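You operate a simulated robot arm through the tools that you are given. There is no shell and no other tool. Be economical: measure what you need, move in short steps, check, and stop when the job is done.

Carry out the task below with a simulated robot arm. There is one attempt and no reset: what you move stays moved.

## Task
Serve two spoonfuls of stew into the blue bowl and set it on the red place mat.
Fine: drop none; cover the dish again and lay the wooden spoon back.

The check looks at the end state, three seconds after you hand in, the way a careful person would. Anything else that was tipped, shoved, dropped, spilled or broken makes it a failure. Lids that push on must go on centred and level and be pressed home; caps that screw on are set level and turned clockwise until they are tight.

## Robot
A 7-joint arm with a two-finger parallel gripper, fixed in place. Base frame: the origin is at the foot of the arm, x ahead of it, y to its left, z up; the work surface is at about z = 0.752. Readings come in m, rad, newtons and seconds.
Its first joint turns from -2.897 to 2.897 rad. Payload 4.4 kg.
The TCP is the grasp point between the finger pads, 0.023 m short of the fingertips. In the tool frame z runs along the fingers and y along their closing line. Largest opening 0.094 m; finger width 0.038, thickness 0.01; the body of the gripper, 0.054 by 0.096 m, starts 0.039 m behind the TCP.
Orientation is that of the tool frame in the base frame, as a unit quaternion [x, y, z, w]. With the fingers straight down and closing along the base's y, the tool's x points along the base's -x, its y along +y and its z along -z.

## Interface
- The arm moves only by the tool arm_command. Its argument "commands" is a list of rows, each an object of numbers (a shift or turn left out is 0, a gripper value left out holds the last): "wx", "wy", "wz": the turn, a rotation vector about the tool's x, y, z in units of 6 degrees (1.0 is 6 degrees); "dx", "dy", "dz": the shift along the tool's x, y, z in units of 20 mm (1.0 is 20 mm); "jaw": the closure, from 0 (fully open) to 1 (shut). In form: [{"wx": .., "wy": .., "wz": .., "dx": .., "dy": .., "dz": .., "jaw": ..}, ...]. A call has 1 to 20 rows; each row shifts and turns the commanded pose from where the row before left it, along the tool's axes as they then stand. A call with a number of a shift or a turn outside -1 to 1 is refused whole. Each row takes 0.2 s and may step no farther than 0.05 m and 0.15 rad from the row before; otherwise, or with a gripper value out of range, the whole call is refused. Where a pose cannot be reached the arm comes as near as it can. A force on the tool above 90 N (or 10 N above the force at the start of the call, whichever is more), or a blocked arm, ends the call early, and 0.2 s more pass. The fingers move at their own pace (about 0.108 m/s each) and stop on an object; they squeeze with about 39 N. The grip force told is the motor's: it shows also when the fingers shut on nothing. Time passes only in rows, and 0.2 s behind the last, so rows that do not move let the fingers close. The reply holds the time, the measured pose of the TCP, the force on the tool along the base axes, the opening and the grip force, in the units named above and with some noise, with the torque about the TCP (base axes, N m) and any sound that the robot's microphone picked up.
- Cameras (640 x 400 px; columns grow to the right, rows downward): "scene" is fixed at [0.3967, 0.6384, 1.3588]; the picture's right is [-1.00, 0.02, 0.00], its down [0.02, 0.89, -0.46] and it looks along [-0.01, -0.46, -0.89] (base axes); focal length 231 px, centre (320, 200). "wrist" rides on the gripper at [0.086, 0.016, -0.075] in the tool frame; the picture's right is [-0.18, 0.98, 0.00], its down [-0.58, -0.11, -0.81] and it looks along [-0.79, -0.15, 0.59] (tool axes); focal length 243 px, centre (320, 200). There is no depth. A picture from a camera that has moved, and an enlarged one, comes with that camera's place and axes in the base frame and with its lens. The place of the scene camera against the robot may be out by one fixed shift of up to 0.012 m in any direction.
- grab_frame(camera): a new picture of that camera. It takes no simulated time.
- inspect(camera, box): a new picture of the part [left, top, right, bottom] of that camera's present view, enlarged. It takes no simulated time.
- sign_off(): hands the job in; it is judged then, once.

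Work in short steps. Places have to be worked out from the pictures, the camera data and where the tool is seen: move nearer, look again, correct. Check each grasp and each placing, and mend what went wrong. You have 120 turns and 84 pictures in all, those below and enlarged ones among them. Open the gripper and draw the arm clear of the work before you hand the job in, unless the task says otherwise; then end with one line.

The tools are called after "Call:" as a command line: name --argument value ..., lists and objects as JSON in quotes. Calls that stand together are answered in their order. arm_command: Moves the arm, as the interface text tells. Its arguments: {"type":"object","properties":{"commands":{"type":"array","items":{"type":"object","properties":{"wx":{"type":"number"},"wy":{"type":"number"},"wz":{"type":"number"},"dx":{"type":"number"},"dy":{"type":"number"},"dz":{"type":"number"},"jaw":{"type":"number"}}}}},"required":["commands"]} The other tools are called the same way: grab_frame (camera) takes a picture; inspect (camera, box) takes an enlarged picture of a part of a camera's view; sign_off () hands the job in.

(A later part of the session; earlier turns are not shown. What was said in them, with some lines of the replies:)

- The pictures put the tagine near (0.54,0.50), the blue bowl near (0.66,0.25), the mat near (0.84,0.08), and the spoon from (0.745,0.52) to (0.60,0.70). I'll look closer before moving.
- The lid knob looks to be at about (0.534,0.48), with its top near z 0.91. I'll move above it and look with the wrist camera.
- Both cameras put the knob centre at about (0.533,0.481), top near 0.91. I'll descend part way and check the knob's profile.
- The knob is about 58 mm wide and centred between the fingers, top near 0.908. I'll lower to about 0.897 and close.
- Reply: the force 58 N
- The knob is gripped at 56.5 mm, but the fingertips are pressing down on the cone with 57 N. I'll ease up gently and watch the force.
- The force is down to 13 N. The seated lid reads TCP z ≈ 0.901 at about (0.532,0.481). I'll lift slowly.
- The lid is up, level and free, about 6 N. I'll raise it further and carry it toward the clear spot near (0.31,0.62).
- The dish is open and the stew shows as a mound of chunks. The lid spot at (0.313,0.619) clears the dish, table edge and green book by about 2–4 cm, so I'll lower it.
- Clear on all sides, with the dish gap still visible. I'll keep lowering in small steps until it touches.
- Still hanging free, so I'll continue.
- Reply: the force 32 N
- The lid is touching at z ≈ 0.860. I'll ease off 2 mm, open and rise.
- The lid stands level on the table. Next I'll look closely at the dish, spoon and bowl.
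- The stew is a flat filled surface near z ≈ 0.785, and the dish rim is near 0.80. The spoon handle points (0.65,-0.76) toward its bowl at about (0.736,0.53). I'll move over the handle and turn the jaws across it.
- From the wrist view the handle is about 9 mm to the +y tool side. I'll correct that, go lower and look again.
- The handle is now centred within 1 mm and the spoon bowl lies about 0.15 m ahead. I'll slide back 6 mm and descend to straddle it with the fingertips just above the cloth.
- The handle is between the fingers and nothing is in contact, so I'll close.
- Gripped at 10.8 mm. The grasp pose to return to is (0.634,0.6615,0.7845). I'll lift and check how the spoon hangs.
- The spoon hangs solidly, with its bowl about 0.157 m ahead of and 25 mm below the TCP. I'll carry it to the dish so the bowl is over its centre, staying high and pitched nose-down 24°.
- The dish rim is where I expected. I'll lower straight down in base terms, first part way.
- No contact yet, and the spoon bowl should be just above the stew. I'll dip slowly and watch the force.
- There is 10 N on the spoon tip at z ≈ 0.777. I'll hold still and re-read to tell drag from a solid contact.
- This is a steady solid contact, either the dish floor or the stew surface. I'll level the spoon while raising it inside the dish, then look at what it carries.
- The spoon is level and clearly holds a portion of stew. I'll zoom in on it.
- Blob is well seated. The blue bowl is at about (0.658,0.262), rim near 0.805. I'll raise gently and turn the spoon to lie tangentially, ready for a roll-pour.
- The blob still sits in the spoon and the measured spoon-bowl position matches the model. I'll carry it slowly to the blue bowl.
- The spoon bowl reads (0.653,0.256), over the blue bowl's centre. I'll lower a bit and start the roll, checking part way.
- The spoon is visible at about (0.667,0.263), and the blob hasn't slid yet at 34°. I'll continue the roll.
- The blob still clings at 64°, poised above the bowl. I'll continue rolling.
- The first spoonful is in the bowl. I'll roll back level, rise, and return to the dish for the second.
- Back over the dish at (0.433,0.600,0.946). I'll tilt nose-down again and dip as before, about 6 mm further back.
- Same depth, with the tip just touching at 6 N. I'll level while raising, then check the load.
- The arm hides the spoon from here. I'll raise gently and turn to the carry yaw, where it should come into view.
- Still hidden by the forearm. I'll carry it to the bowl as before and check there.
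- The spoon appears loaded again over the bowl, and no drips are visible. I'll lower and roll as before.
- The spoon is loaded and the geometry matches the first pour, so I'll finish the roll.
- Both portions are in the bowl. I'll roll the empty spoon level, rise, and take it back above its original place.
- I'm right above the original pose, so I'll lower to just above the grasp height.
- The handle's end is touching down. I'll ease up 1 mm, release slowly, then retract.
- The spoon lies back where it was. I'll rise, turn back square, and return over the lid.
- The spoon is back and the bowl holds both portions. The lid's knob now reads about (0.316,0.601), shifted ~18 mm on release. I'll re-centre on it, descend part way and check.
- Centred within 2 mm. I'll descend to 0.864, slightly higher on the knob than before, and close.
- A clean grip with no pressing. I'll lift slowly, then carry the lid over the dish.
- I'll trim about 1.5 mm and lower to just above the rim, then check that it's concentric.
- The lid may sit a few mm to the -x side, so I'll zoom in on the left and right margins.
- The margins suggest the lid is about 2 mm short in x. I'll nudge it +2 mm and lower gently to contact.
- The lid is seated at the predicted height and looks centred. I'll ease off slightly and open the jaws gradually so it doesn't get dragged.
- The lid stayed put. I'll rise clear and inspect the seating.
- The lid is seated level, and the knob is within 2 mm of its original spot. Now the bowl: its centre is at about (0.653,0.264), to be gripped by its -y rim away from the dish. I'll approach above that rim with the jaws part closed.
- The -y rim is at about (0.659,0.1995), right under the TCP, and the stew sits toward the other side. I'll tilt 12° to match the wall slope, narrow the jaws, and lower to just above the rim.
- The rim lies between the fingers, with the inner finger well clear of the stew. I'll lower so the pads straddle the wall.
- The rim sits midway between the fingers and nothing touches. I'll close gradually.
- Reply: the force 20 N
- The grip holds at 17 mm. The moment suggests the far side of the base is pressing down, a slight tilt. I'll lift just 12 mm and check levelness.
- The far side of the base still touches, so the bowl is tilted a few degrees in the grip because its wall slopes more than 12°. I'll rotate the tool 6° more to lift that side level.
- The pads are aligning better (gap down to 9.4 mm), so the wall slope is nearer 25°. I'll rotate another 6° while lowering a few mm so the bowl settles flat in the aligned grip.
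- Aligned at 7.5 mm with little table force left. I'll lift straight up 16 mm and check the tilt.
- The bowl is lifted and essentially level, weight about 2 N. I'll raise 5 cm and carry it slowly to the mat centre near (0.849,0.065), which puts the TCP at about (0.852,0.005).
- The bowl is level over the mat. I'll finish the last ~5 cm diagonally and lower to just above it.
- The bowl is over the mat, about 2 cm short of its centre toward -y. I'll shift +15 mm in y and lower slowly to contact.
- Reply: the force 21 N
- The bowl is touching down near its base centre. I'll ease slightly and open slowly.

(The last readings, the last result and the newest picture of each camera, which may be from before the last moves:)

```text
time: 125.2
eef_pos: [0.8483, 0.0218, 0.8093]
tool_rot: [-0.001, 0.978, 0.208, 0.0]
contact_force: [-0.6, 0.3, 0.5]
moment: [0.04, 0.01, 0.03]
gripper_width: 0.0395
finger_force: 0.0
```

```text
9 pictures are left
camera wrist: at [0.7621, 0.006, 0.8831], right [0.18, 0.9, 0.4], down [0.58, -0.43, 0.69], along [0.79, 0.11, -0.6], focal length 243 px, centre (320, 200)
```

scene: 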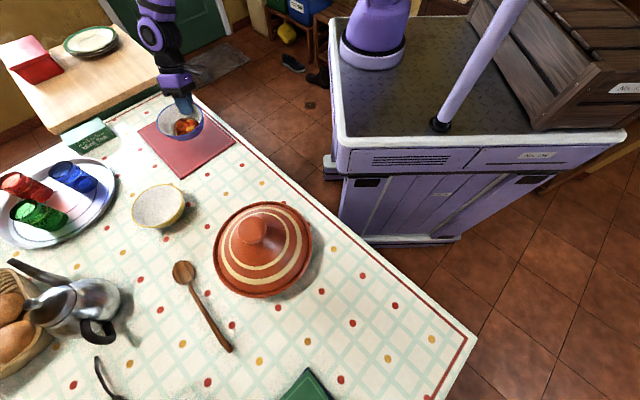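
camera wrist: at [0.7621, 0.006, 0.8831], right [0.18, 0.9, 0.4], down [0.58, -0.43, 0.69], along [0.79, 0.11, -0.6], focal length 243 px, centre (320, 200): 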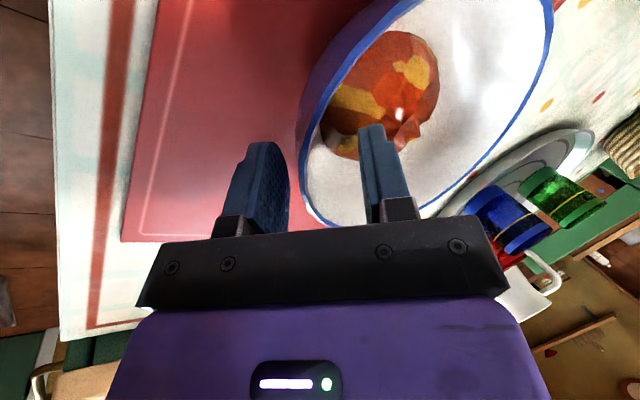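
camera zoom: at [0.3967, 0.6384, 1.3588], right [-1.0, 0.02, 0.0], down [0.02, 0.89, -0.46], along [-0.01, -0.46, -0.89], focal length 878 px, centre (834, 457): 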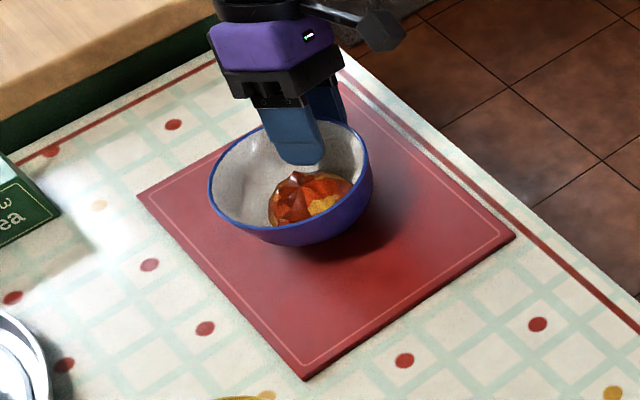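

The bowl stands level on the mat and both fingers are free of the wall. I'll retract along the finger axis and then swing clear.

Call:
arm_command --commands '[{"dz": -0.5}, {"dz": -1}, {"dz": -1}, {"dz": -1}, {"dz": -1}, {"dz": -1}, {"dz": -1}, {"wx": 1, "dz": -0.5}, {"wx": 1, "dz": -0.5}, {"wx": 1, "dz": -0.5}, {"wx": 1, "dz": -0.5, "jaw": 0}, {"dx": 1}, {"dx": 1}, {"dx": 1}, {"dx": 1}, {"dx": 1}, {"dx": 1}]'

Call:
grab_frame --camera "scene"

Call:
inspect --camera "scene" --box '[125, 80, 245, 185]'

Call:
inspect --camera "scene" --box '[150, 190, 340, 370]'

```text
time: 128.8
eef_pos: [0.7307, -0.0402, 0.9647]
tool_rot: [-0.001, 1.0, 0.0, 0.0]
contact_force: [0.6, -0.9, -0.5]
moment: [0.0, 0.01, 0.01]
gripper_width: 0.0942
finger_force: 0.0
```

```text
8 pictures are left
```

scene: 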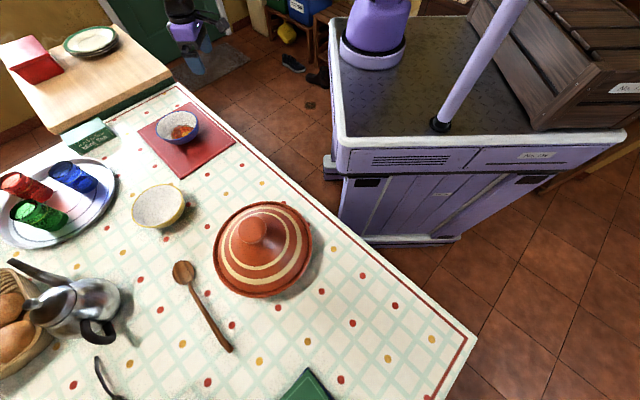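

```text
3.81 times, centred on (185, 132) of scene
camera zoom: at [0.3967, 0.6384, 1.3588], right [-1.0, 0.02, 0.0], down [0.02, 0.89, -0.46], along [-0.01, -0.46, -0.89], focal length 878 px, centre (834, 457)
```

zoom: 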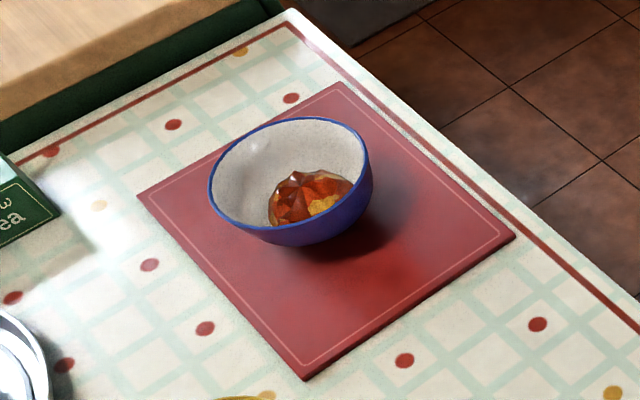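

```text
2.22 times, centred on (245, 280) of scene
camera zoom: at [0.3967, 0.6384, 1.3588], right [-1.0, 0.02, 0.0], down [0.02, 0.89, -0.46], along [-0.01, -0.46, -0.89], focal length 512 px, centre (487, 22)
```

zoom: 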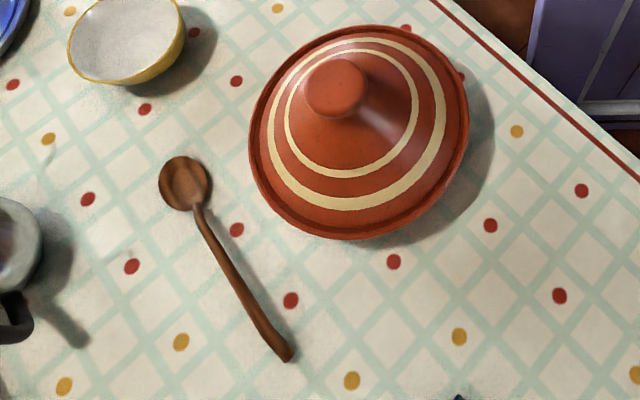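

Everything is in place: the bowl is on the mat with both portions, the lid is seated, the spoon is back, nothing is spilled, and the arm is clear and open. I'll hand in.

Call:
sign_off

```text
The job is handed in.
```

Two spoonfuls of stew are in the blue bowl on the red place mat, the dish is covered again, and the wooden spoon is back where it lay; I saw no spills.
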